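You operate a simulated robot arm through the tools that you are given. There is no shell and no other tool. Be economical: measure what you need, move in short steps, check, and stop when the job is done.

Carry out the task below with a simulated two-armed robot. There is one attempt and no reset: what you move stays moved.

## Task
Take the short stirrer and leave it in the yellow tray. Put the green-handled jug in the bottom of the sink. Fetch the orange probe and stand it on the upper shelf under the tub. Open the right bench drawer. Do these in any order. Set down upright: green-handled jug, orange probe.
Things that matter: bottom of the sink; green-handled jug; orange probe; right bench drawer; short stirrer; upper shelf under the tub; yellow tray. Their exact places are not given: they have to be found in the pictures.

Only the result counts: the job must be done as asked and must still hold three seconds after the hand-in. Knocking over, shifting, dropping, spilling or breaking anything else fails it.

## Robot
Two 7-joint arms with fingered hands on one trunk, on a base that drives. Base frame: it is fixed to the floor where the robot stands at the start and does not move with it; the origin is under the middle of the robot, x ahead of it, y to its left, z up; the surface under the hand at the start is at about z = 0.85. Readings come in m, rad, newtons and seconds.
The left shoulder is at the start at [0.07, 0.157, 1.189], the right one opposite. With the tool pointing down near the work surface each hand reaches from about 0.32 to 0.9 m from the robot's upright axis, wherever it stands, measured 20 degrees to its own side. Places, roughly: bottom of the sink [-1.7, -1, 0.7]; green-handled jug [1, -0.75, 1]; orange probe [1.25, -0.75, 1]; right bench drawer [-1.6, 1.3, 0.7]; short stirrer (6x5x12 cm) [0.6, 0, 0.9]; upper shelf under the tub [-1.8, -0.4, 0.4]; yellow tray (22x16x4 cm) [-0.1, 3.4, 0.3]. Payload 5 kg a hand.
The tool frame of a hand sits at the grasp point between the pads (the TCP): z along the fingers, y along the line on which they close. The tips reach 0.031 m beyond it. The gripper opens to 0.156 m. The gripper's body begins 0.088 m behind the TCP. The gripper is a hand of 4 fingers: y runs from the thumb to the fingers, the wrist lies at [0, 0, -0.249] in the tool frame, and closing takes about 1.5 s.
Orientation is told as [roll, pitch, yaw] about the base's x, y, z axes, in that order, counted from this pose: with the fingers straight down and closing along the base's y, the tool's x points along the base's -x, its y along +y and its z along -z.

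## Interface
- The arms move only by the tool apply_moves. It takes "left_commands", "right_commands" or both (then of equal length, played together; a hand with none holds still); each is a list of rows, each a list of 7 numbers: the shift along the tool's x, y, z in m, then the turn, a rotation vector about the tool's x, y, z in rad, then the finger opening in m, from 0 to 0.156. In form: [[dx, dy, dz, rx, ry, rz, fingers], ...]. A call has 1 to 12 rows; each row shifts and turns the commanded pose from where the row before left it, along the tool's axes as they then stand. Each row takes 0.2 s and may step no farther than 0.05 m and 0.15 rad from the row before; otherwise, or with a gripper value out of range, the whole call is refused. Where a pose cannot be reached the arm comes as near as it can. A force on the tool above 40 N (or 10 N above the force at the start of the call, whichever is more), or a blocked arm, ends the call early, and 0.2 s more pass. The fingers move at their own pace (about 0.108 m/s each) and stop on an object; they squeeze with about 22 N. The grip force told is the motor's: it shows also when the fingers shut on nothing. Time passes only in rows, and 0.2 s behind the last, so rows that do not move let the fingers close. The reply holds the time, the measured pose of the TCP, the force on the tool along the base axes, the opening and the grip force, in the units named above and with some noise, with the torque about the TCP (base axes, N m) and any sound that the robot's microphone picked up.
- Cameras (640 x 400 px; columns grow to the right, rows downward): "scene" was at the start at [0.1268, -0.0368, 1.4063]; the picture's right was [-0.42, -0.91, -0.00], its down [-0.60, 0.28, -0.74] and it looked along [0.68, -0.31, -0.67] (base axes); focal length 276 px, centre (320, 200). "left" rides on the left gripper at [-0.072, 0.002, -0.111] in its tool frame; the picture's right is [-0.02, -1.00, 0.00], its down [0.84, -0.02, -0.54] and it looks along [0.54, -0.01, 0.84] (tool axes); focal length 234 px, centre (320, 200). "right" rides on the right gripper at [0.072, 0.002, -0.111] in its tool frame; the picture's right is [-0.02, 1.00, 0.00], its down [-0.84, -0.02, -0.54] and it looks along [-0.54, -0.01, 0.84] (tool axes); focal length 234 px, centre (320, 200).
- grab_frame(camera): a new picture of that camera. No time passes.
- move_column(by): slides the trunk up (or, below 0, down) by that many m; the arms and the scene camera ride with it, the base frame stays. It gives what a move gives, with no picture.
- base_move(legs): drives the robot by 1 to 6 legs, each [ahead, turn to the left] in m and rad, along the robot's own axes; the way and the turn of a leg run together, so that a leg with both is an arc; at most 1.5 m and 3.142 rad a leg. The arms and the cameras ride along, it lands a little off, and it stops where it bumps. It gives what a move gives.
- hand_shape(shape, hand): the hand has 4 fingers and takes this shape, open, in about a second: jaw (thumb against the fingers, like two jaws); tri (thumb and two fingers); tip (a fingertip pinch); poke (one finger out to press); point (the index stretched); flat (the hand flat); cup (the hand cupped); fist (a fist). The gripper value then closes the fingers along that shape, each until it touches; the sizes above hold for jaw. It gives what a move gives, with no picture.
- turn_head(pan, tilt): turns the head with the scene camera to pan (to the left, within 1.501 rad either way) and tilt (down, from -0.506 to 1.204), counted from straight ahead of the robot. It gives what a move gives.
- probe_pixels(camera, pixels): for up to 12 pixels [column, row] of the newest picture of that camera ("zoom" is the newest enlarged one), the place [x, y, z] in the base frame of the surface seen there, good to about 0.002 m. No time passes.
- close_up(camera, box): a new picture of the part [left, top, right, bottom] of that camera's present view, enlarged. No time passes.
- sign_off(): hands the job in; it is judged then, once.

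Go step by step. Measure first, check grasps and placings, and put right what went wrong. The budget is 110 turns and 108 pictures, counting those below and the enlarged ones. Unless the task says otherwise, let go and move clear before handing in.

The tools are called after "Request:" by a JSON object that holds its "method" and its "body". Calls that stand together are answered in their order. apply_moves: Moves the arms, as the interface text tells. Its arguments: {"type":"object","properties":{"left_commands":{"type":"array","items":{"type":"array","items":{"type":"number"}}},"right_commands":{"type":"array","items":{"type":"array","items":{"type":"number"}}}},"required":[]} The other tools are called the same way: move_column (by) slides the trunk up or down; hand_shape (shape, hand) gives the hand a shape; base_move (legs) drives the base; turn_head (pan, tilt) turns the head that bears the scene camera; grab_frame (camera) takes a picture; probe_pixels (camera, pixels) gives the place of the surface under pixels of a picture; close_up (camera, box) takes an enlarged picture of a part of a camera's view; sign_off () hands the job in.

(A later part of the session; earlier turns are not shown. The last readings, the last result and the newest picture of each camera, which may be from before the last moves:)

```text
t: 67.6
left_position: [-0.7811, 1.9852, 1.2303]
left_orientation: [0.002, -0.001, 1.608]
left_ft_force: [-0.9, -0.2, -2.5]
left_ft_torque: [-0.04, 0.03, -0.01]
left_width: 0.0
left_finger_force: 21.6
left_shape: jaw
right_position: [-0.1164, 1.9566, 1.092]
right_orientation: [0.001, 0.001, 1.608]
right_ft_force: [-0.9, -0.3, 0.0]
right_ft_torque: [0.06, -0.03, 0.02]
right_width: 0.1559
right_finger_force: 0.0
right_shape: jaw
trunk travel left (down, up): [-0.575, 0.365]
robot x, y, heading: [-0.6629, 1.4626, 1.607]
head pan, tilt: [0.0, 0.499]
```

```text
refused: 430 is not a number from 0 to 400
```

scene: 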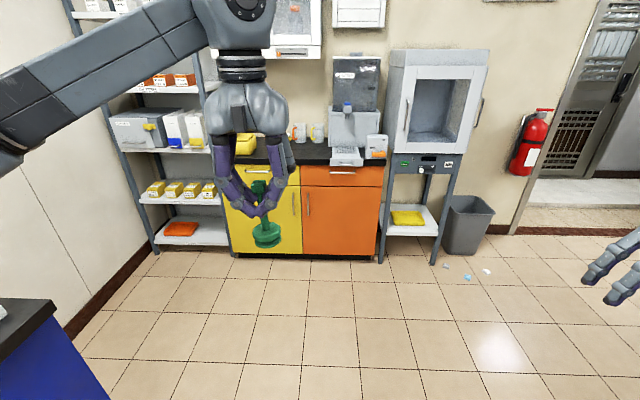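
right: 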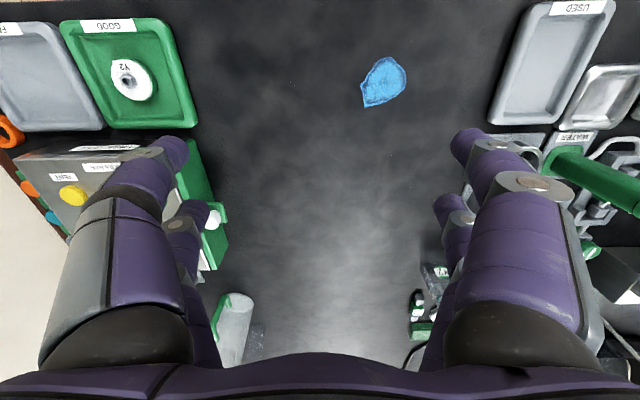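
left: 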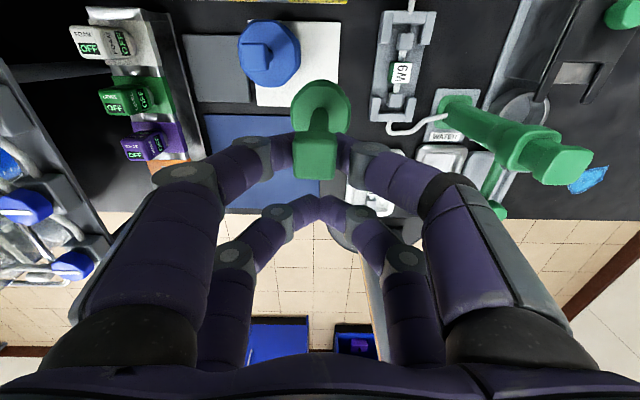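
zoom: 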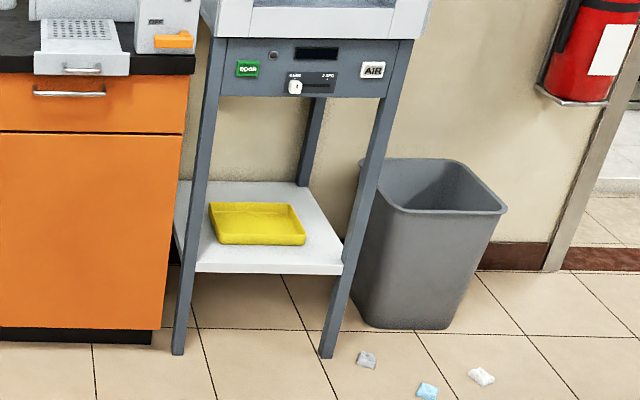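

Request:
{"method": "probe_pixels", "body": {"camera": "zoom", "pixels": [[215, 207], [302, 240], [222, 240], [290, 208], [258, 215], [220, 268], [335, 270], [180, 345], [325, 350], [270, 95], [400, 85], [305, 170]]}}

```text
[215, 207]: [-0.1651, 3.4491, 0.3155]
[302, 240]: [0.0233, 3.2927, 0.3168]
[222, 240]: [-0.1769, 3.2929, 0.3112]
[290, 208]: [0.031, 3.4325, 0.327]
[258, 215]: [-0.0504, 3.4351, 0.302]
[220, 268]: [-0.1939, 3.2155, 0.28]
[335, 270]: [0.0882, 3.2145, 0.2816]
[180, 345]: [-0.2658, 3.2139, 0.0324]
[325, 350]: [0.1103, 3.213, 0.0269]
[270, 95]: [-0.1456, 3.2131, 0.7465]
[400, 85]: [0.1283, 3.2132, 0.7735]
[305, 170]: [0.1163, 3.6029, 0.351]
```

The tray spans x -0.18..0.03, y 3.29..3.45, with its floor near z 0.30. The stand's front is at y 3.21 and the underside of the oven is near z 0.74. I'll drive in front of it.

Request:
{"method": "base_move", "body": {"legs": [[0, -0.617], [1.38, 0], [0, 0.58]]}}

Request:
{"method": "turn_head", "body": {"pan": 0.1, "tilt": 0.7}}

Request:
{"method": "grab_frame", "body": {"camera": "scene"}}

```text
t: 76.3
left_position: [0.3164, 3.0913, 1.2366]
left_orientation: [0.003, -0.014, 0.971]
left_ft_force: [0.5, -0.3, -2.0]
left_ft_torque: [-0.02, 0.03, -0.01]
left_width: 0.0
left_finger_force: 22.3
left_shape: jaw
right_position: [0.8382, 2.6783, 1.095]
right_orientation: [0.0, -0.007, 0.976]
right_ft_force: [-0.5, -0.3, 0.1]
right_ft_torque: [0.03, 0.02, 0.01]
right_width: 0.156
right_finger_force: 0.1
right_shape: jaw
trunk travel left (down, up): [-0.575, 0.365]
robot x, y, heading: [0.1021, 2.6079, 0.985]
head pan, tilt: [0.0, 0.499]
stopped in leg 2: the robot was blocked; the commanded pose is now the measured one
```

```text
t: 77.1
left_position: [0.3168, 3.0908, 1.2371]
left_orientation: [0.005, -0.012, 0.974]
left_ft_force: [0.7, 0.0, -2.5]
left_ft_torque: [-0.04, 0.04, 0.02]
left_width: 0.0
left_finger_force: 21.6
left_shape: jaw
right_position: [0.8377, 2.6784, 1.095]
right_orientation: [0.001, -0.009, 0.975]
right_ft_force: [0.9, -0.1, -0.2]
right_ft_torque: [0.0, 0.02, -0.02]
right_width: 0.1559
right_finger_force: 0.1
right_shape: jaw
trunk travel left (down, up): [-0.575, 0.365]
robot x, y, heading: [0.1039, 2.6054, 0.978]
head pan, tilt: [0.099, 0.7]
```

```text
74 pictures are left
```

scene: 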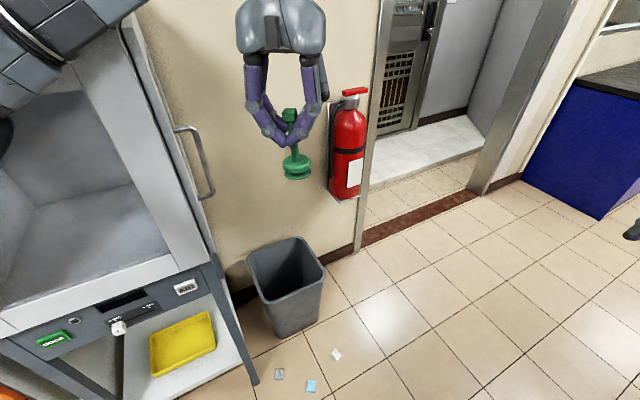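

I was blocked at the very end: the left elbow at the top-left touched the oven cabinet. I'll back off, turn to face the stand, and recheck whether anything moved.

Request:
{"method": "base_move", "body": {"legs": [[-0.5, 0], [0, 0.58]]}}

Request:
{"method": "turn_head", "body": {"pan": 0, "tilt": 0.55}}

Request:
{"method": "grab_frame", "body": {"camera": "scene"}}

```text
t: 80.0
left_position: [0.046, 2.7046, 1.228]
left_orientation: [-0.003, 0.001, 0.976]
left_ft_force: [0.5, -0.1, -2.4]
left_ft_torque: [-0.06, -0.01, 0.0]
left_width: 0.0003
left_finger_force: 22.3
left_shape: jaw
right_position: [0.5677, 2.2887, 1.0926]
right_orientation: [-0.004, 0.003, 0.979]
right_ft_force: [0.3, 0.1, -0.1]
right_ft_torque: [0.02, 0.0, 0.02]
right_width: 0.1558
right_finger_force: 0.1
right_shape: jaw
trunk travel left (down, up): [-0.575, 0.365]
robot x, y, heading: [-0.1675, 2.2026, 0.986]
head pan, tilt: [0.099, 0.7]
stopped in leg 1: the robot was blocked; the commanded pose is now the measured one
```

```text
t: 80.7
left_position: [0.0478, 2.7047, 1.229]
left_orientation: [-0.003, 0.003, 0.975]
left_ft_force: [-0.3, -0.2, -1.5]
left_ft_torque: [-0.02, 0.02, 0.0]
left_width: 0.0
left_finger_force: 22.1
left_shape: jaw
right_position: [0.5679, 2.2893, 1.0924]
right_orientation: [-0.002, 0.001, 0.975]
right_ft_force: [0.0, 0.1, 0.3]
right_ft_torque: [0.03, 0.01, -0.02]
right_width: 0.156
right_finger_force: 0.1
right_shape: jaw
trunk travel left (down, up): [-0.575, 0.365]
robot x, y, heading: [-0.1668, 2.2065, 0.982]
head pan, tilt: [0.0, 0.55]
```

```text
73 pictures are left
```

scene: 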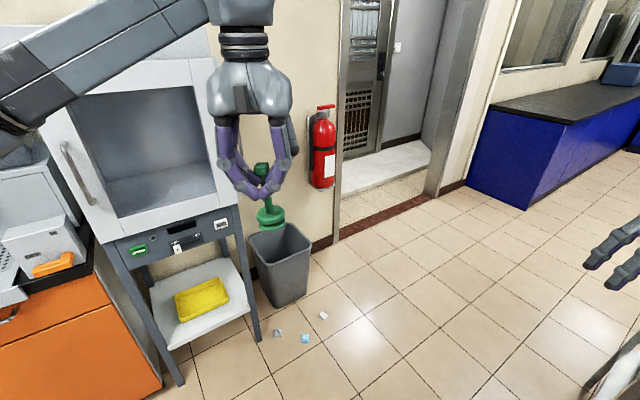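

Backing up was blocked too, probably the right elbow against the steel machine at the bench end. Turning left takes that elbow away from it.

Request:
{"method": "base_move", "body": {"legs": [[0, 0.585]]}}

Request:
{"method": "turn_head", "body": {"pan": -1.4, "tilt": 0.5}}

Request:
{"method": "grab_frame", "body": {"camera": "scene"}}

Request:
{"method": "turn_head", "body": {"pan": 0, "tilt": 0.6}}

Request:
{"method": "grab_frame", "body": {"camera": "scene"}}

```text
t: 82.7
left_position: [-0.2507, 2.7372, 1.2316]
left_orientation: [0.0, -0.002, 1.546]
left_ft_force: [0.0, -0.1, -2.4]
left_ft_torque: [-0.03, 0.03, 0.01]
left_width: 0.0
left_finger_force: 21.8
left_shape: jaw
right_position: [0.4104, 2.6695, 1.0919]
right_orientation: [0.0, 0.0, 1.547]
right_ft_force: [0.5, 0.9, -0.1]
right_ft_torque: [-0.01, -0.03, 0.0]
right_width: 0.1561
right_finger_force: 0.0
right_shape: jaw
trunk travel left (down, up): [-0.575, 0.365]
robot x, y, heading: [-0.1654, 2.2039, 1.555]
head pan, tilt: [0.0, 0.55]
```

```text
t: 84.2
left_position: [-0.2506, 2.7366, 1.2302]
left_orientation: [-0.002, -0.002, 1.545]
left_ft_force: [-0.4, 0.0, -1.0]
left_ft_torque: [-0.08, 0.03, 0.01]
left_width: 0.0003
left_finger_force: 21.9
left_shape: jaw
right_position: [0.4104, 2.6683, 1.0911]
right_orientation: [0.0, 0.001, 1.547]
right_ft_force: [0.2, 0.5, -0.9]
right_ft_torque: [0.01, 0.04, 0.02]
right_width: 0.1562
right_finger_force: 0.1
right_shape: jaw
trunk travel left (down, up): [-0.575, 0.365]
robot x, y, heading: [-0.1664, 2.2051, 1.55]
head pan, tilt: [-1.4, 0.499]
```

```text
72 pictures are left
```

scene: 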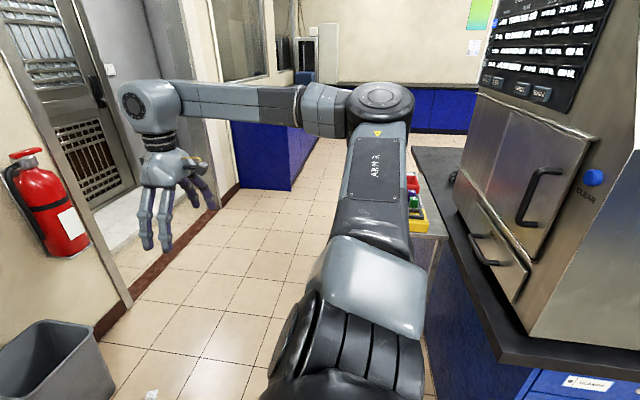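

```text
t: 85.7
left_position: [-0.2515, 2.7367, 1.2316]
left_orientation: [-0.001, -0.002, 1.544]
left_ft_force: [0.4, 0.3, -1.3]
left_ft_torque: [-0.04, -0.01, 0.02]
left_width: 0.0
left_finger_force: 22.6
left_shape: jaw
right_position: [0.4101, 2.669, 1.0918]
right_orientation: [0.0, 0.001, 1.546]
right_ft_force: [-0.9, 0.5, -0.1]
right_ft_torque: [0.0, 0.0, -0.01]
right_width: 0.1557
right_finger_force: 0.0
right_shape: jaw
trunk travel left (down, up): [-0.575, 0.365]
robot x, y, heading: [-0.1648, 2.2035, 1.55]
head pan, tilt: [0.0, 0.6]
```

```text
71 pictures are left
```

scene: 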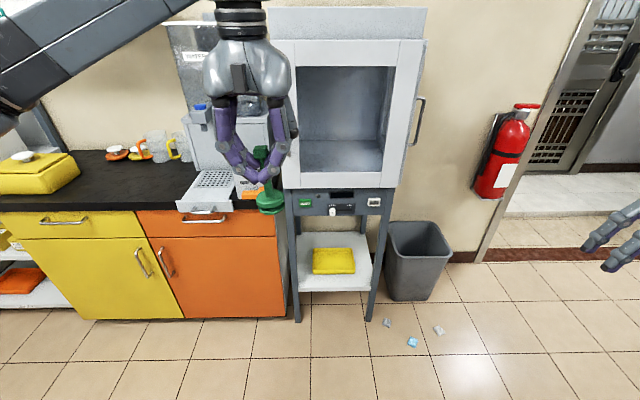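

The tray and stand look unchanged. I'll move a little right and forward, keep the elbow clear, then face the stand.

Request:
{"method": "base_move", "body": {"legs": [[0, -0.35], [0.38, 0], [0, 0.37]]}}

Request:
{"method": "move_column", "body": {"by": -0.5}}

Request:
{"method": "grab_frame", "body": {"camera": "scene"}}

Request:
{"method": "grab_frame", "body": {"camera": "left"}}

```text
t: 90.3
left_position: [-0.1328, 3.0815, 1.2318]
left_orientation: [0.001, -0.001, 1.57]
left_ft_force: [-0.2, 0.6, -2.1]
left_ft_torque: [-0.06, 0.04, -0.03]
left_width: 0.0
left_finger_force: 22.2
left_shape: jaw
right_position: [0.5308, 3.0301, 1.0913]
right_orientation: [0.0, 0.0, 1.573]
right_ft_force: [-0.6, 0.2, 0.6]
right_ft_torque: [-0.01, 0.0, -0.01]
right_width: 0.1556
right_finger_force: 0.0
right_shape: jaw
trunk travel left (down, up): [-0.575, 0.365]
robot x, y, heading: [-0.0366, 2.5531, 1.577]
head pan, tilt: [0.0, 0.6]
```

```text
refused: -0.5 is not a number from -0.4 to 0.4
```

```text
70 pictures are left
```

scene: 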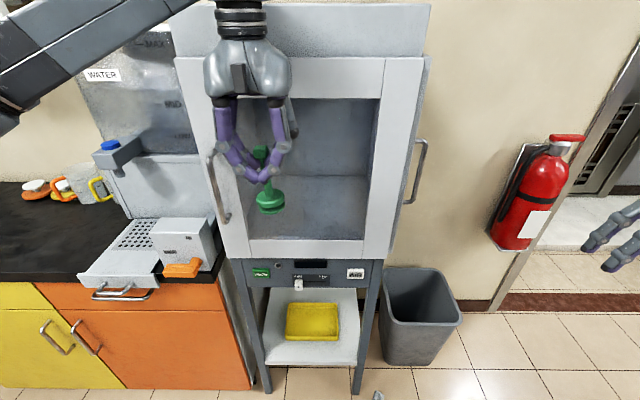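

```text
69 pictures are left
```

left: 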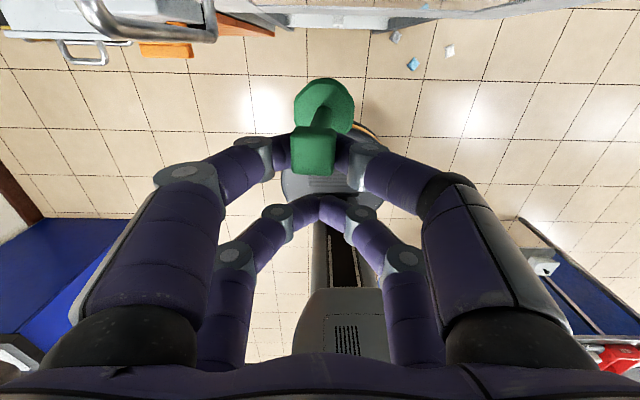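

The hand is close to the oven door, so I'll pull it back 0.15 m first and then lower the trunk in two steps.

Request:
{"method": "apply_moves", "body": {"left_commands": [[0.04, 0, 0, 0, 0, 0, 0], [0.04, 0, 0, 0, 0, 0, 0], [0.04, 0, 0, 0, 0, 0, 0], [0.03, 0, 0, 0, 0, 0, 0]]}}

Request:
{"method": "move_column", "body": {"by": -0.4}}

Request:
{"method": "move_column", "body": {"by": -0.13}}

Request:
{"method": "turn_head", "body": {"pan": 0, "tilt": 0.5}}

Request:
{"method": "grab_frame", "body": {"camera": "scene"}}

```text
t: 91.3
left_position: [-0.1347, 2.9277, 1.2311]
left_orientation: [-0.001, -0.002, 1.57]
left_ft_force: [0.3, 0.1, -1.6]
left_ft_torque: [0.0, 0.02, 0.02]
left_width: 0.0
left_finger_force: 22.2
left_shape: jaw
right_position: [0.5296, 3.0291, 1.0926]
right_orientation: [-0.002, -0.002, 1.572]
right_ft_force: [0.6, -0.5, 0.0]
right_ft_torque: [0.03, 0.0, 0.03]
right_width: 0.1561
right_finger_force: 0.0
right_shape: jaw
trunk travel left (down, up): [-0.575, 0.365]
robot x, y, heading: [-0.033, 2.5538, 1.579]
head pan, tilt: [0.0, 0.6]
```

```text
t: 95.1
left_position: [-0.134, 2.9296, 0.8318]
left_orientation: [-0.001, -0.001, 1.572]
left_ft_force: [0.1, -0.7, -2.2]
left_ft_torque: [-0.04, -0.01, 0.0]
left_width: 0.0
left_finger_force: 22.0
left_shape: jaw
right_position: [0.53, 3.0297, 0.6924]
right_orientation: [0.0, -0.001, 1.571]
right_ft_force: [0.0, 0.6, 0.3]
right_ft_torque: [0.01, 0.01, 0.01]
right_width: 0.1558
right_finger_force: 0.1
right_shape: jaw
trunk travel left (down, up): [-0.175, 0.765]
robot x, y, heading: [-0.0335, 2.5508, 1.579]
head pan, tilt: [0.0, 0.6]
```

```text
t: 96.7
left_position: [-0.1336, 2.9296, 0.703]
left_orientation: [-0.001, -0.002, 1.571]
left_ft_force: [-0.4, -0.1, -0.8]
left_ft_torque: [-0.03, -0.02, 0.01]
left_width: 0.0002
left_finger_force: 22.3
left_shape: jaw
right_position: [0.5297, 3.0302, 0.561]
right_orientation: [0.0, 0.0, 1.573]
right_ft_force: [0.6, 0.0, 0.2]
right_ft_torque: [0.03, 0.05, 0.04]
right_width: 0.156
right_finger_force: 0.1
right_shape: jaw
trunk travel left (down, up): [-0.045, 0.895]
robot x, y, heading: [-0.0356, 2.5485, 1.58]
head pan, tilt: [0.0, 0.6]
```

```text
t: 97.4
left_position: [-0.1336, 2.9298, 0.7011]
left_orientation: [0.0, -0.001, 1.57]
left_ft_force: [-0.3, 0.0, -1.5]
left_ft_torque: [-0.07, -0.04, 0.05]
left_width: 0.0001
left_finger_force: 22.0
left_shape: jaw
right_position: [0.5307, 3.0315, 0.5614]
right_orientation: [-0.001, -0.001, 1.571]
right_ft_force: [-0.4, -0.3, -0.2]
right_ft_torque: [0.0, -0.03, 0.05]
right_width: 0.1558
right_finger_force: 0.0
right_shape: jaw
trunk travel left (down, up): [-0.045, 0.895]
robot x, y, heading: [-0.0331, 2.5533, 1.582]
head pan, tilt: [0.0, 0.499]
```

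```text
68 pictures are left
```

scene: 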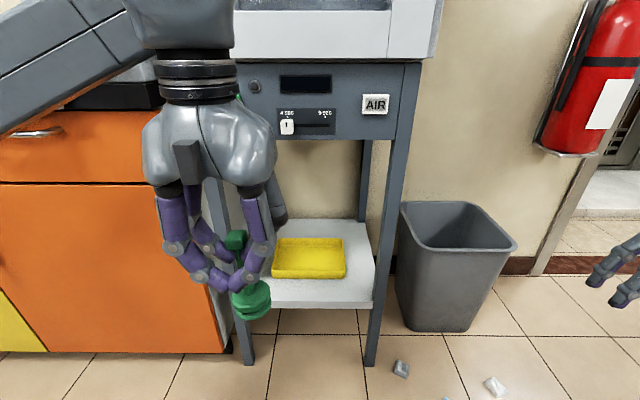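

Now remeasure the tray and stand legs from here.

Request:
{"method": "probe_pixels", "body": {"camera": "scene", "pixels": [[285, 242], [340, 240], [345, 275], [280, 275], [315, 260], [350, 305], [240, 320], [375, 320], [330, 140], [395, 130], [225, 200], [385, 200]]}}

```text
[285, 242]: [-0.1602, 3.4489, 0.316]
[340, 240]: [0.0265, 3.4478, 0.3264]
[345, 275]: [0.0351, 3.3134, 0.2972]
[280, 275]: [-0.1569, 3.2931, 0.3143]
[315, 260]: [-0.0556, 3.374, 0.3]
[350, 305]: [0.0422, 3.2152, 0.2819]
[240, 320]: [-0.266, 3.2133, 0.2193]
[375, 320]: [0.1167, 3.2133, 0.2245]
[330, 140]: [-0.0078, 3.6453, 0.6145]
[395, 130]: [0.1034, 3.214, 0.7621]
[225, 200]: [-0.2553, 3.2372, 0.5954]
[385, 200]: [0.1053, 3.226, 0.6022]
```

The legs leave x from -0.235 to 0.09 free, and the tray floor is at z 0.30. I'll lower the hand, line up with the tray and pitch the tool forward 0.49 rad.

Request:
{"method": "apply_moves", "body": {"left_commands": [[0, -0.012, 0.04, 0, 0, 0, 0], [0, -0.012, 0.04, 0, 0, 0, 0], [0, -0.012, 0.04, 0, 0, 0, 0], [0, -0.012, 0.04, 0, 0, 0, 0], [0, -0.011, 0.04, 0, 0, 0, 0], [0, 0, 0, 0, -0.1225, 0, 0], [0, 0, 0, 0, -0.1225, 0, 0], [0, 0, 0, 0, -0.1225, 0, 0], [0, 0, 0, 0, -0.1225, 0, 0], [0, 0, 0, 0, 0, 0, 0]]}}

Request:
{"method": "grab_frame", "body": {"camera": "left"}}

Request:
{"method": "grab_frame", "body": {"camera": "scene"}}

```text
t: 99.6
left_position: [-0.0745, 2.9303, 0.5013]
left_orientation: [-0.001, -0.492, 1.571]
left_ft_force: [-0.5, 0.3, -2.1]
left_ft_torque: [-0.15, 0.03, -0.01]
left_width: 0.0
left_finger_force: 22.2
left_shape: jaw
right_position: [0.5285, 3.0302, 0.5615]
right_orientation: [0.001, 0.001, 1.572]
right_ft_force: [-0.6, -0.4, 0.6]
right_ft_torque: [-0.02, -0.02, 0.02]
right_width: 0.1559
right_finger_force: 0.1
right_shape: jaw
trunk travel left (down, up): [-0.045, 0.895]
robot x, y, heading: [-0.0372, 2.5536, 1.578]
head pan, tilt: [0.0, 0.499]
```

```text
67 pictures are left
```

left: 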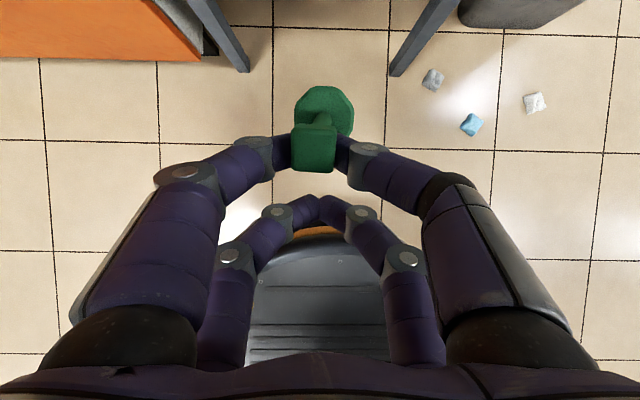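

```text
66 pictures are left
```

scene: 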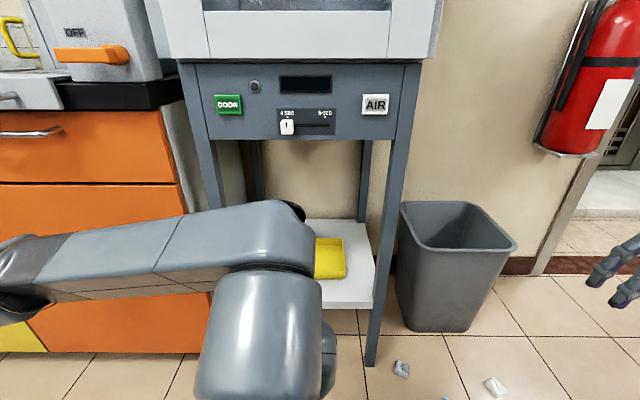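

The hand is lined up with x = -0.075. I'll advance to y about 3.16 at z 0.455 and check.

Request:
{"method": "apply_moves", "body": {"left_commands": [[-0.0301, 0, 0.025, 0, 0, 0, 0], [-0.0301, 0, 0.025, 0, 0, 0, 0], [-0.0301, 0, 0.025, 0, 0, 0, 0], [-0.0301, 0, 0.025, 0, 0, 0, 0], [-0.0301, 0, 0.025, 0, 0, 0, 0], [-0.0301, 0, 0.025, 0, 0, 0, 0], [0, 0, 0, 0, 0, 0, 0]]}}

Request:
{"method": "grab_frame", "body": {"camera": "left"}}

Request:
{"method": "grab_frame", "body": {"camera": "scene"}}

```text
t: 101.2
left_position: [-0.0755, 3.1611, 0.4554]
left_orientation: [0.001, -0.492, 1.57]
left_ft_force: [0.6, 0.0, -1.9]
left_ft_torque: [-0.12, 0.02, 0.02]
left_width: 0.0001
left_finger_force: 22.4
left_shape: jaw
right_position: [0.5301, 3.0301, 0.5613]
right_orientation: [0.0, -0.001, 1.573]
right_ft_force: [0.6, 0.5, -0.3]
right_ft_torque: [0.0, 0.0, -0.03]
right_width: 0.1562
right_finger_force: 0.2
right_shape: jaw
trunk travel left (down, up): [-0.045, 0.895]
robot x, y, heading: [-0.0322, 2.5514, 1.582]
head pan, tilt: [0.0, 0.499]
```

```text
65 pictures are left
```

left: 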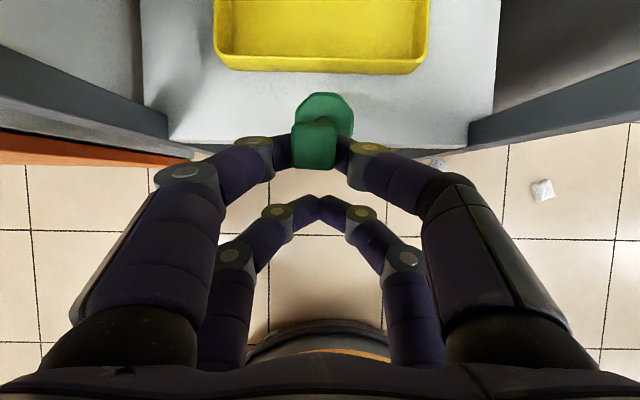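

```text
64 pictures are left
```

scene: 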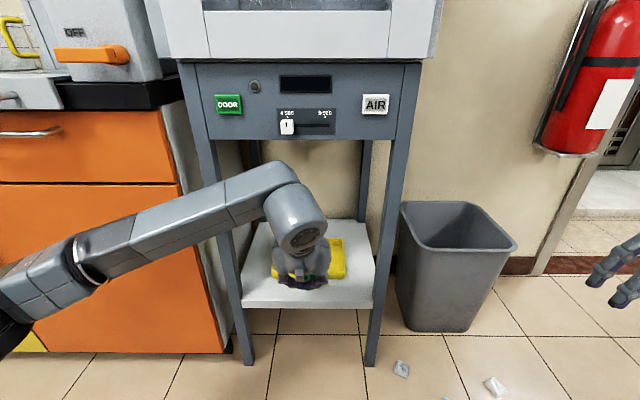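

It's well aligned with the tray. I'll move in over the tray at this height.

Request:
{"method": "apply_moves", "body": {"left_commands": [[-0.031, 0, 0.0166, 0, 0, 0, 0], [-0.031, 0, 0.0166, 0, 0, 0, 0], [-0.031, 0, 0.0166, 0, 0, 0, 0], [-0.031, 0, 0.0166, 0, 0, 0, 0], [0, 0, 0, 0, 0, 0, 0]]}}

Request:
{"method": "grab_frame", "body": {"camera": "left"}}

Request:
{"method": "grab_frame", "body": {"camera": "scene"}}

```text
t: 102.4
left_position: [-0.0753, 3.3007, 0.4559]
left_orientation: [0.0, -0.493, 1.571]
left_ft_force: [0.2, -0.5, -2.6]
left_ft_torque: [-0.11, 0.03, 0.0]
left_width: 0.0
left_finger_force: 21.9
left_shape: jaw
right_position: [0.5305, 3.0284, 0.561]
right_orientation: [-0.001, 0.0, 1.572]
right_ft_force: [-0.3, -0.5, 0.2]
right_ft_torque: [-0.01, 0.01, 0.0]
right_width: 0.1561
right_finger_force: 0.1
right_shape: jaw
trunk travel left (down, up): [-0.045, 0.895]
robot x, y, heading: [-0.0346, 2.5508, 1.578]
head pan, tilt: [0.0, 0.499]
```

```text
63 pictures are left
```

left: 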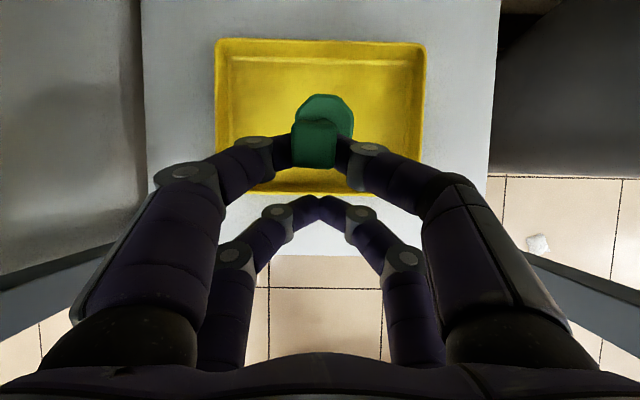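

```text
62 pictures are left
```

scene: 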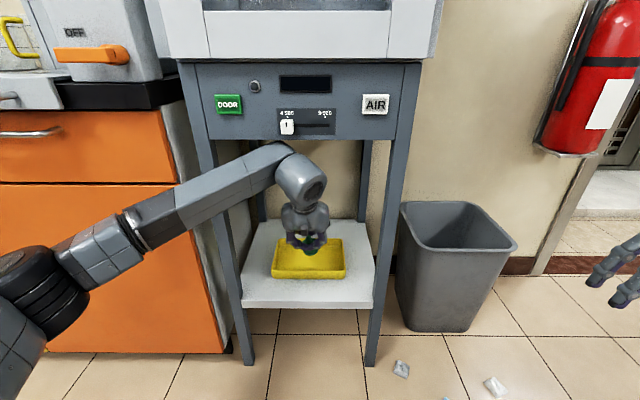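

The stirrer base is over the tray. I'll lower about 4 cm in small steps.

Request:
{"method": "apply_moves", "body": {"left_commands": [[0.0047, 0, 0.0088, 0, 0, 0, 0], [0.0047, 0, 0.0088, 0, 0, 0, 0], [0.0047, 0, 0.0088, 0, 0, 0, 0], [0.0047, 0, 0.0088, 0, 0, 0, 0], [0, 0, 0, 0, 0, 0, 0]]}}

Request:
{"method": "grab_frame", "body": {"camera": "left"}}

```text
t: 103.6
left_position: [-0.0755, 3.3011, 0.4151]
left_orientation: [0.001, -0.491, 1.572]
left_ft_force: [-0.7, -0.1, -2.4]
left_ft_torque: [-0.1, 0.01, -0.02]
left_width: 0.0001
left_finger_force: 22.8
left_shape: jaw
right_position: [0.5302, 3.0302, 0.562]
right_orientation: [0.0, 0.0, 1.573]
right_ft_force: [-0.1, 0.0, -0.1]
right_ft_torque: [-0.02, 0.0, -0.02]
right_width: 0.1561
right_finger_force: 0.1
right_shape: jaw
trunk travel left (down, up): [-0.045, 0.895]
robot x, y, heading: [-0.0354, 2.5488, 1.579]
head pan, tilt: [0.0, 0.499]
```

```text
61 pictures are left
```

left: 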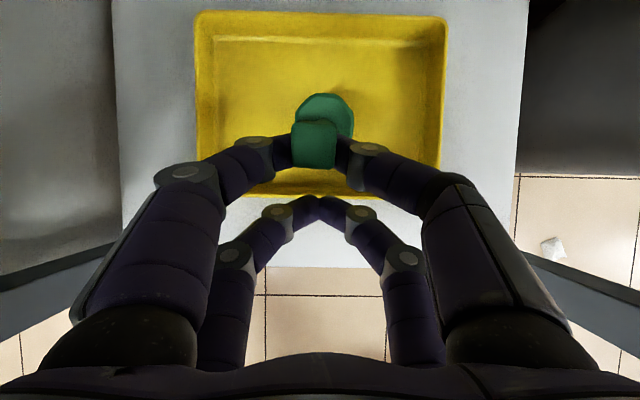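

It still carries full weight, so there's no contact yet. I'll lower further in 5 mm steps.

Request:
{"method": "apply_moves", "body": {"left_commands": [[0.00235, 0, 0.0044, 0, 0, 0, 0], [0.00235, 0, 0.0044, 0, 0, 0, 0], [0, 0, 0, 0, 0, 0, 0]]}}

Request:
{"method": "apply_moves", "body": {"left_commands": [[0.00235, 0, 0.0044, 0, 0, 0, 0], [0, 0, 0, 0, 0, 0, 0]]}}

```text
t: 104.4
left_position: [-0.0752, 3.3003, 0.4069]
left_orientation: [0.0, -0.492, 1.57]
left_ft_force: [0.1, 0.1, 1.9]
left_ft_torque: [0.02, 0.02, -0.02]
left_width: 0.0
left_finger_force: 21.5
left_shape: jaw
right_position: [0.5292, 3.0293, 0.5632]
right_orientation: [0.001, -0.002, 1.572]
right_ft_force: [0.4, 0.5, 1.0]
right_ft_torque: [-0.01, -0.02, -0.02]
right_width: 0.1558
right_finger_force: 0.1
right_shape: jaw
trunk travel left (down, up): [-0.045, 0.895]
robot x, y, heading: [-0.0373, 2.5485, 1.583]
head pan, tilt: [0.0, 0.499]
```

```text
t: 105.0
left_position: [-0.075, 3.3008, 0.4049]
left_orientation: [-0.003, -0.495, 1.571]
left_ft_force: [-1.0, -2.0, 16.4]
left_ft_torque: [0.48, 0.04, 0.03]
left_width: 0.0004
left_finger_force: 21.3
left_shape: jaw
right_position: [0.5308, 3.0284, 0.5631]
right_orientation: [0.0, -0.003, 1.572]
right_ft_force: [1.6, 1.2, -0.1]
right_ft_torque: [-0.02, 0.02, -0.02]
right_width: 0.1558
right_finger_force: 0.0
right_shape: jaw
trunk travel left (down, up): [-0.045, 0.895]
robot x, y, heading: [-0.032, 2.5488, 1.585]
head pan, tilt: [0.0, 0.499]
```

The base touches the tray floor. I'll back off about 5 mm and open the fingers gently.

Request:
{"method": "apply_moves", "body": {"left_commands": [[-0.0024, 0, -0.0044, 0, 0, 0, 0], [0, 0, 0, 0, 0, 0, 0.02], [0, 0, 0, 0, 0, 0, 0.04], [0, 0, 0, 0, 0, 0, 0.06], [0, 0, 0, 0, 0, 0, 0.06], [0, 0, 0, 0, 0, 0, 0.06]]}}

Request:
{"method": "grab_frame", "body": {"camera": "left"}}

```text
t: 106.4
left_position: [-0.075, 3.2994, 0.4053]
left_orientation: [0.0, -0.494, 1.57]
left_ft_force: [-0.6, 0.0, -0.4]
left_ft_torque: [0.0, 0.0, 0.03]
left_width: 0.0596
left_finger_force: 0.0
left_shape: jaw
right_position: [0.5298, 3.0303, 0.5612]
right_orientation: [0.001, 0.001, 1.573]
right_ft_force: [1.1, -1.2, -0.3]
right_ft_torque: [0.0, 0.02, 0.04]
right_width: 0.1557
right_finger_force: 0.0
right_shape: jaw
trunk travel left (down, up): [-0.045, 0.895]
robot x, y, heading: [-0.03, 2.5498, 1.579]
head pan, tilt: [0.0, 0.499]
```

```text
60 pictures are left
```

left: 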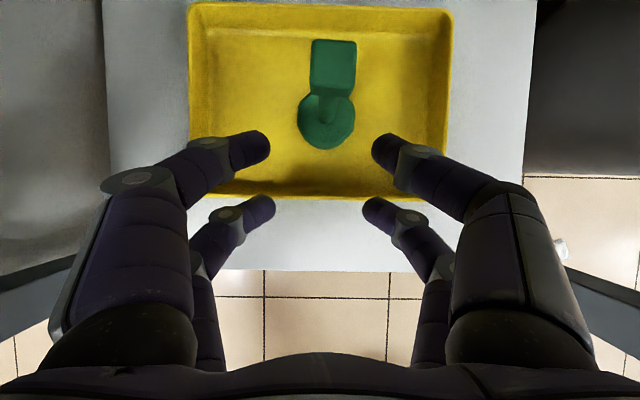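

The stirrer stands free in the tray at (325,100). I'll lift the hand a little and withdraw.

Request:
{"method": "apply_moves", "body": {"left_commands": [[0.0, 0, -0.03, 0, 0, 0, 0.06], [0.0, 0, -0.03, 0, 0, 0, 0.06], [0.0363, 0, -0.0194, 0, 0, 0, 0.06], [0.0363, 0, -0.0194, 0, 0, 0, 0.06], [0.0363, 0, -0.0194, 0, 0, 0, 0.06], [0.0363, 0, -0.0194, 0, 0, 0, 0.06], [0.0363, 0, -0.0194, 0, 0, 0, 0.06], [0.0363, 0, -0.0194, 0, 0, 0, 0.06], [0.0363, 0, -0.0194, 0, 0, 0, 0.06], [0.0363, 0, -0.0194, 0, 0, 0, 0.06]]}}

Request:
{"method": "apply_moves", "body": {"left_commands": [[0, 0, 0, 0, 0.1225, 0, 0.1], [0, 0, 0, 0, 0.1225, 0, 0.1], [0, 0, 0, 0, 0.1225, 0, 0.1], [0, 0, 0, 0, 0.1225, 0, 0.1]]}}

Request:
{"method": "move_column", "body": {"by": 0.4}}

Request:
{"method": "close_up", "body": {"camera": "scene", "box": [200, 200, 440, 400]}}

```text
t: 108.6
left_position: [-0.0773, 2.942, 0.4576]
left_orientation: [-0.001, -0.494, 1.571]
left_ft_force: [-0.4, -0.2, -0.9]
left_ft_torque: [-0.04, -0.04, 0.02]
left_width: 0.0593
left_finger_force: 0.0
left_shape: jaw
right_position: [0.5291, 3.0293, 0.5624]
right_orientation: [-0.001, 0.0, 1.574]
right_ft_force: [0.6, 0.2, -0.6]
right_ft_torque: [0.03, 0.0, -0.04]
right_width: 0.1559
right_finger_force: 0.1
right_shape: jaw
trunk travel left (down, up): [-0.045, 0.895]
robot x, y, heading: [-0.0337, 2.5505, 1.58]
head pan, tilt: [0.0, 0.499]
```

```text
t: 109.6
left_position: [-0.0767, 2.9437, 0.4567]
left_orientation: [0.001, -0.003, 1.57]
left_ft_force: [-0.5, 0.7, -0.3]
left_ft_torque: [0.02, 0.03, 0.02]
left_width: 0.0995
left_finger_force: 0.0
left_shape: jaw
right_position: [0.5295, 3.0309, 0.5614]
right_orientation: [0.0, 0.0, 1.574]
right_ft_force: [-0.1, 0.4, 0.2]
right_ft_torque: [0.03, 0.02, -0.02]
right_width: 0.1557
right_finger_force: 0.0
right_shape: jaw
trunk travel left (down, up): [-0.045, 0.895]
robot x, y, heading: [-0.0339, 2.5483, 1.581]
head pan, tilt: [0.0, 0.499]
```

```text
t: 113.4
left_position: [-0.0759, 2.9443, 0.857]
left_orientation: [0.0, -0.001, 1.568]
left_ft_force: [-0.7, 0.8, 0.6]
left_ft_torque: [0.05, 0.02, 0.01]
left_width: 0.0996
left_finger_force: 0.1
left_shape: jaw
right_position: [0.5305, 3.0303, 0.9624]
right_orientation: [0.0, 0.0, 1.572]
right_ft_force: [0.3, 0.4, -0.1]
right_ft_torque: [-0.01, 0.01, 0.0]
right_width: 0.1559
right_finger_force: 0.0
right_shape: jaw
trunk travel left (down, up): [-0.445, 0.495]
robot x, y, heading: [-0.0332, 2.5495, 1.582]
head pan, tilt: [0.0, 0.499]
```

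```text
2.00 times, centred on (320, 300) of scene
```

zoom: 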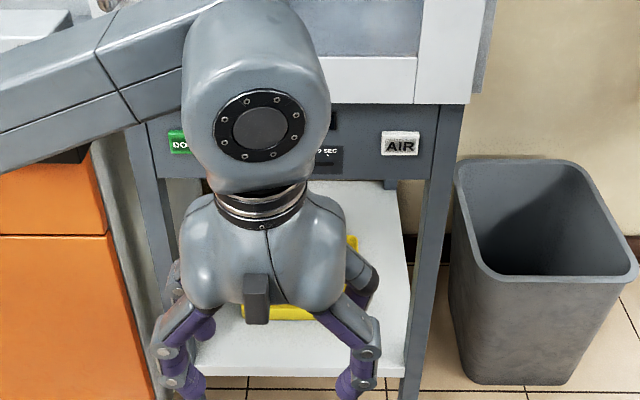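

The placement looks fine. Before turning away I need the clearance behind and to the right, so I'll look right and measure the bench end.

Request:
{"method": "turn_head", "body": {"pan": -1.5, "tilt": 0.7}}

Request:
{"method": "grab_frame", "body": {"camera": "scene"}}

Request:
{"method": "turn_head", "body": {"pan": 1.5, "tilt": 0.6}}

Request:
{"method": "grab_frame", "body": {"camera": "scene"}}

```text
t: 115.0
left_position: [-0.0747, 2.9434, 0.8575]
left_orientation: [0.001, -0.003, 1.571]
left_ft_force: [0.7, -0.3, 0.0]
left_ft_torque: [-0.01, 0.0, -0.01]
left_width: 0.0996
left_finger_force: 0.1
left_shape: jaw
right_position: [0.5299, 3.031, 0.9623]
right_orientation: [0.0, -0.001, 1.573]
right_ft_force: [1.3, 0.3, 0.1]
right_ft_torque: [0.02, 0.01, 0.0]
right_width: 0.1558
right_finger_force: 0.1
right_shape: jaw
trunk travel left (down, up): [-0.445, 0.495]
robot x, y, heading: [-0.0379, 2.5497, 1.582]
head pan, tilt: [-1.499, 0.7]
```

```text
58 pictures are left
```

scene: 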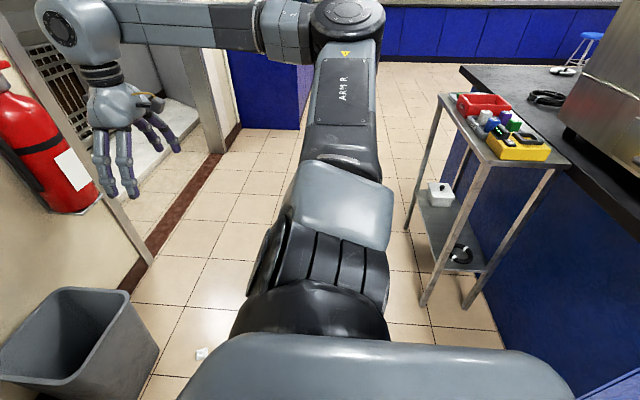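

```text
t: 117.6
left_position: [-0.0766, 2.9423, 0.8586]
left_orientation: [0.001, -0.004, 1.572]
left_ft_force: [0.3, -0.7, 0.7]
left_ft_torque: [0.0, 0.0, 0.0]
left_width: 0.0995
left_finger_force: 0.0
left_shape: jaw
right_position: [0.5297, 3.0294, 0.9619]
right_orientation: [-0.001, 0.001, 1.574]
right_ft_force: [1.7, 0.3, -0.9]
right_ft_torque: [0.0, -0.02, 0.02]
right_width: 0.1559
right_finger_force: 0.1
right_shape: jaw
trunk travel left (down, up): [-0.445, 0.495]
robot x, y, heading: [-0.0375, 2.5476, 1.579]
head pan, tilt: [1.499, 0.6]
```

```text
57 pictures are left
```

scene: 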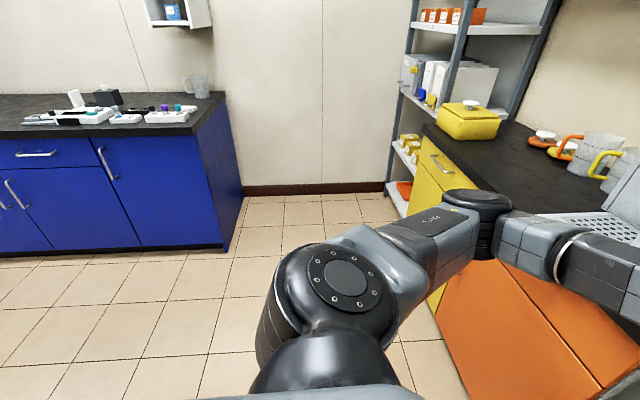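

A small cart stands by the bench's left end, so I must be careful there. On the left, the far bench shows a drawer with a handle near (35,153). I'll measure these.

Request:
{"method": "probe_pixels", "body": {"camera": "scene", "pixels": [[35, 153], [105, 165], [10, 190], [210, 120], [225, 240], [490, 205], [440, 165], [470, 240], [395, 210], [330, 280], [60, 100], [150, 240]]}}

Request:
{"method": "close_up", "body": {"camera": "scene", "box": [0, 80, 240, 260]}}

```text
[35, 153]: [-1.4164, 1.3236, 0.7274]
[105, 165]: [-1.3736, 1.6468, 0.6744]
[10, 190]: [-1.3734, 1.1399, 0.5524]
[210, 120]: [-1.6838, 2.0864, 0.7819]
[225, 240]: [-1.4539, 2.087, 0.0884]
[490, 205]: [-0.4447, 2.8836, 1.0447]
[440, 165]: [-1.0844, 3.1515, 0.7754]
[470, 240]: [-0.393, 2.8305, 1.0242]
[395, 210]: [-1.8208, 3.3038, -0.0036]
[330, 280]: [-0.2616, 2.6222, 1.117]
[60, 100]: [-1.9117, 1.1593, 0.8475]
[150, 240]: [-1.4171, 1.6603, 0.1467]
```

```text
2.22 times, centred on (120, 170) of scene
```

zoom: 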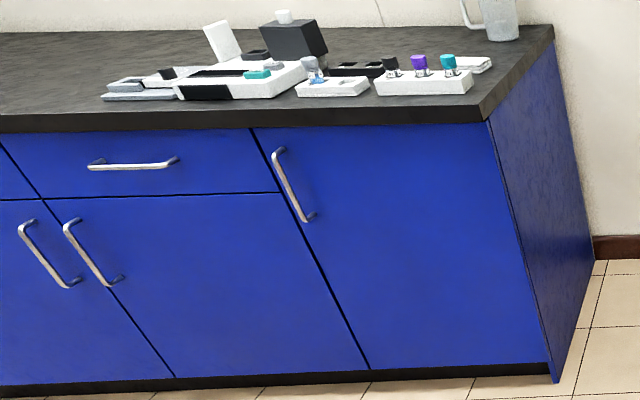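

The right bench drawer's handle is at about (-1.37,1.32,0.727) on the bench front at x -1.41. I'll back up 0.22 m so the right hand clears the oven, then turn left and drive there.

Request:
{"method": "base_move", "body": {"legs": [[-0.22, 0], [0, 1.57], [0.62, 0], [0, 1.57], [0.95, 0]]}}

Request:
{"method": "turn_head", "body": {"pan": -1.4, "tilt": 0.6}}

Request:
{"method": "grab_frame", "body": {"camera": "scene"}}

```text
t: 134.6
left_position: [-0.585, 0.9978, 0.8579]
left_orientation: [0.0, -0.002, -1.566]
left_ft_force: [-0.8, 0.8, 0.2]
left_ft_torque: [0.02, 0.01, -0.02]
left_width: 0.0995
left_finger_force: 0.1
left_shape: jaw
right_position: [-1.1909, 0.9057, 0.9619]
right_orientation: [0.001, 0.001, -1.564]
right_ft_force: [0.1, 0.2, -0.6]
right_ft_torque: [0.03, 0.0, 0.04]
right_width: 0.156
right_finger_force: 0.1
right_shape: jaw
trunk travel left (down, up): [-0.445, 0.495]
robot x, y, heading: [-0.6323, 1.388, -1.557]
head pan, tilt: [1.499, 0.6]
```

```text
t: 137.2
left_position: [-0.5846, 0.9973, 0.8568]
left_orientation: [0.0, -0.003, -1.565]
left_ft_force: [-0.3, 0.8, -0.9]
left_ft_torque: [-0.02, 0.0, 0.0]
left_width: 0.0994
left_finger_force: 0.0
left_shape: jaw
right_position: [-1.1911, 0.9078, 0.9613]
right_orientation: [0.0, 0.001, -1.562]
right_ft_force: [0.0, 0.2, 1.0]
right_ft_torque: [-0.01, 0.04, 0.01]
right_width: 0.156
right_finger_force: 0.1
right_shape: jaw
trunk travel left (down, up): [-0.445, 0.495]
robot x, y, heading: [-0.6283, 1.3901, -1.559]
head pan, tilt: [-1.4, 0.6]
```

```text
55 pictures are left
```

scene: 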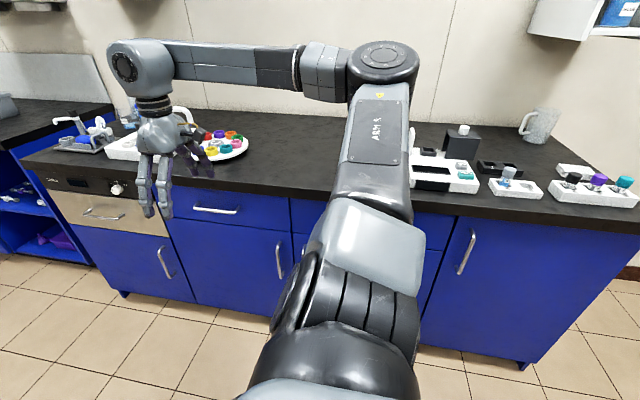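

The target drawer is behind the arm in this view. I'll turn to face the far bench and look again.

Request:
{"method": "base_move", "body": {"legs": [[0, -1.58]]}}

Request:
{"method": "turn_head", "body": {"pan": 0.2, "tilt": 0.7}}

Request:
{"method": "grab_frame", "body": {"camera": "scene"}}

```text
t: 141.4
left_position: [-1.0223, 1.3452, 0.8569]
left_orientation: [0.001, -0.003, -3.134]
left_ft_force: [-0.5, 0.1, -0.2]
left_ft_torque: [-0.05, 0.0, 0.0]
left_width: 0.0996
left_finger_force: 0.0
left_shape: jaw
right_position: [-1.1124, 1.9506, 0.9615]
right_orientation: [-0.001, 0.0, -3.132]
right_ft_force: [0.5, -0.4, 0.6]
right_ft_torque: [0.0, 0.01, 0.01]
right_width: 0.1559
right_finger_force: 0.1
right_shape: jaw
trunk travel left (down, up): [-0.445, 0.495]
robot x, y, heading: [-0.63, 1.3884, -3.123]
head pan, tilt: [-1.4, 0.6]
```

```text
t: 143.0
left_position: [-1.0226, 1.3451, 0.8567]
left_orientation: [0.001, -0.002, -3.136]
left_ft_force: [-0.4, 1.6, 0.6]
left_ft_torque: [0.0, 0.01, 0.0]
left_width: 0.0993
left_finger_force: 0.0
left_shape: jaw
right_position: [-1.1144, 1.95, 0.9625]
right_orientation: [-0.001, 0.001, -3.133]
right_ft_force: [-0.2, 0.0, -0.7]
right_ft_torque: [-0.02, 0.02, 0.02]
right_width: 0.156
right_finger_force: 0.0
right_shape: jaw
trunk travel left (down, up): [-0.445, 0.495]
robot x, y, heading: [-0.6275, 1.3916, -3.128]
head pan, tilt: [0.201, 0.7]
```

```text
54 pictures are left
```

scene: 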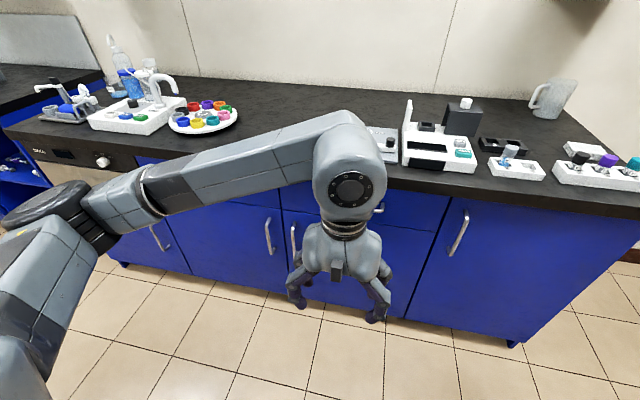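

The left arm blocks the view. I'll pitch the left hand to point horizontally at the bench, stopping short at x about -1.22, and use its camera to see the handle.

Request:
{"method": "apply_moves", "body": {"left_commands": [[-0.018, 0, 0.01, 0, -0.143, 0, 0.1], [-0.0164, 0, 0.0125, 0, -0.143, 0, 0.1], [-0.0145, 0, 0.0147, 0, -0.143, 0, 0.1], [-0.0122, 0, 0.0166, 0, -0.143, 0, 0.1], [-0.0098, 0, 0.0181, 0, -0.143, 0, 0.1], [-0.007, 0, 0.0193, 0, -0.143, 0, 0.1], [-0.0042, 0, 0.0201, 0, -0.143, 0, 0.1], [-0.0013, 0, 0.0206, 0, -0.143, 0, 0.1], [0.0016, 0, 0.0205, 0, -0.143, 0, 0.1], [0.0046, 0, 0.0201, 0, -0.143, 0, 0.1], [0.0074, 0, 0.0192, 0, -0.14, 0, 0.1], [0, 0, 0, 0, 0, 0, 0.1]]}}

Request:
{"method": "grab_frame", "body": {"camera": "left"}}

Request:
{"method": "grab_frame", "body": {"camera": "scene"}}

```text
t: 145.6
left_position: [-1.2203, 1.342, 0.7486]
left_orientation: [-2.66, -1.567, -0.473]
left_ft_force: [0.1, -0.6, -0.5]
left_ft_torque: [0.02, 0.03, -0.01]
left_width: 0.0996
left_finger_force: 0.1
left_shape: jaw
right_position: [-1.113, 1.9483, 0.9639]
right_orientation: [-0.001, -0.003, -3.133]
right_ft_force: [-0.9, 1.1, 0.0]
right_ft_torque: [0.02, 0.01, -0.01]
right_width: 0.1557
right_finger_force: 0.1
right_shape: jaw
trunk travel left (down, up): [-0.445, 0.495]
robot x, y, heading: [-0.633, 1.3877, -3.125]
head pan, tilt: [0.201, 0.7]
```

```text
53 pictures are left
```

left: 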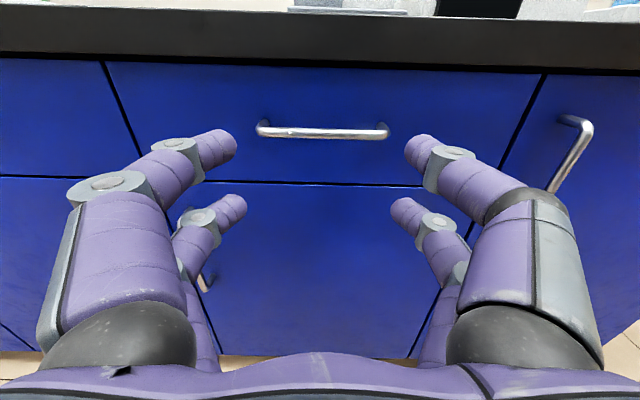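

```text
52 pictures are left
```

scene: 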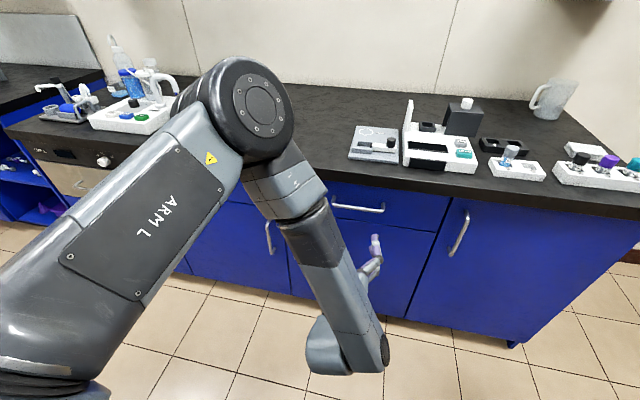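

The handle bar is clearly visible at (255–388,130) in the hand camera. I'll measure it and the drawer face.

Request:
{"method": "probe_pixels", "body": {"camera": "left", "pixels": [[322, 133], [265, 131], [380, 134], [262, 121], [385, 125], [320, 160], [320, 100], [320, 55], [140, 120], [510, 120], [320, 45]]}}

```text
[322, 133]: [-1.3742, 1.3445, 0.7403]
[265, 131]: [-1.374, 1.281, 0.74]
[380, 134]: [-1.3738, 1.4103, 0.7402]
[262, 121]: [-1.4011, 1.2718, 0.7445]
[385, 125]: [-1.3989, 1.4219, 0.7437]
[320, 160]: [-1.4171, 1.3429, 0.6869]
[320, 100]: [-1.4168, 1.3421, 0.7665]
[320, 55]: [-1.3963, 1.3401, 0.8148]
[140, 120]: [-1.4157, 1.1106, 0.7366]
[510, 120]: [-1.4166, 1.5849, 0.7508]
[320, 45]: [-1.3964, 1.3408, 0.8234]
```

The bar's front is at x -1.374, z 0.740, y 1.345, with the face at -1.417. I'll roll the hand 90° so it closes vertically.

Request:
{"method": "apply_moves", "body": {"left_commands": [[0, 0, 0, 0, 0, 0.143, 0.07], [0, 0, 0, 0, 0, 0.143, 0.07], [0, 0, 0, 0, 0, 0.143, 0.07], [0, 0, 0, 0, 0, 0.143, 0.07], [0, 0, 0, 0, 0, 0.143, 0.07], [0, 0, 0, 0, 0, 0.143, 0.07], [0, 0, 0, 0, 0, 0.143, 0.07], [0, 0, 0, 0, 0, 0.143, 0.07], [0, 0, 0, 0, 0, 0.143, 0.07], [0, 0, 0, 0, 0, 0.143, 0.07], [0, 0, 0, 0, 0, 0.14, 0.07], [0, 0, 0, 0, 0, 0, 0.07]]}}

Request:
{"method": "grab_frame", "body": {"camera": "left"}}

```text
t: 148.2
left_position: [-1.2193, 1.3435, 0.747]
left_orientation: [1.571, 0.0, 1.577]
left_ft_force: [-0.1, -1.4, -0.7]
left_ft_torque: [0.05, 0.0, -0.01]
left_width: 0.0708
left_finger_force: 0.1
left_shape: jaw
right_position: [-1.1129, 1.9489, 0.9617]
right_orientation: [0.0, 0.0, -3.132]
right_ft_force: [-0.2, -0.5, 0.6]
right_ft_torque: [0.04, 0.01, 0.0]
right_width: 0.1557
right_finger_force: 0.1
right_shape: jaw
trunk travel left (down, up): [-0.445, 0.495]
robot x, y, heading: [-0.6302, 1.3902, -3.127]
head pan, tilt: [0.201, 0.7]
```

```text
51 pictures are left
```

left: 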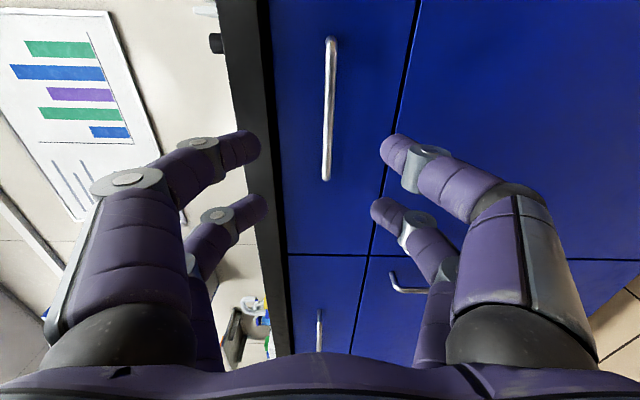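

Aligned: the bar runs between the fingers. I'll move 8 mm down and 15 cm forward, then close.

Request:
{"method": "apply_moves", "body": {"left_commands": [[0, -0.008, 0.03, 0, 0, 0, 0.07], [0, 0, 0.04, 0, 0, 0, 0.07], [0, 0, 0.04, 0, 0, 0, 0.07], [0, 0, 0.04, 0, 0, 0, 0.07], [0, 0, 0, 0, 0, 0, 0.03], [0, 0, 0, 0, 0, 0, 0], [0, 0, 0, 0, 0, 0, 0], [0, 0, 0, 0, 0, 0, 0], [0, 0, 0, 0, 0, 0, 0]]}}

Request:
{"method": "grab_frame", "body": {"camera": "left"}}

```text
t: 150.2
left_position: [-1.3568, 1.3747, 0.76]
left_orientation: [1.561, 0.0, 1.586]
left_ft_force: [1.9, -0.1, -19.6]
left_ft_torque: [0.02, -0.53, 0.0]
left_width: 0.0279
left_finger_force: 22.1
left_shape: jaw
left hand out of reach, approached as far as the arm can: row 1, 2, 3, 4
right_position: [-1.1149, 1.9501, 0.9617]
right_orientation: [0.0, 0.002, -3.133]
right_ft_force: [0.1, 0.1, -0.3]
right_ft_torque: [-0.01, 0.02, 0.01]
right_width: 0.1562
right_finger_force: 0.2
right_shape: jaw
trunk travel left (down, up): [-0.445, 0.495]
robot x, y, heading: [-0.6289, 1.3902, -3.125]
head pan, tilt: [0.201, 0.7]
```

```text
50 pictures are left
```

left: 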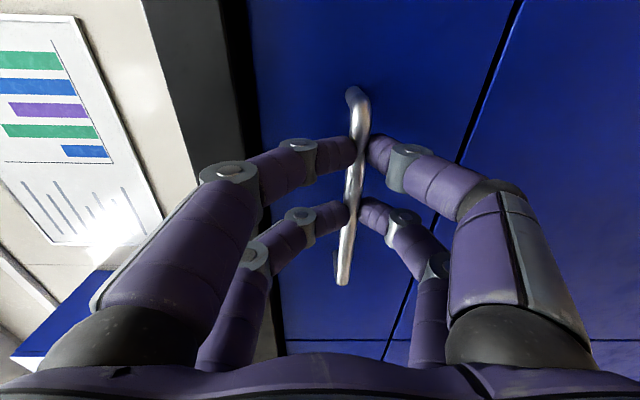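

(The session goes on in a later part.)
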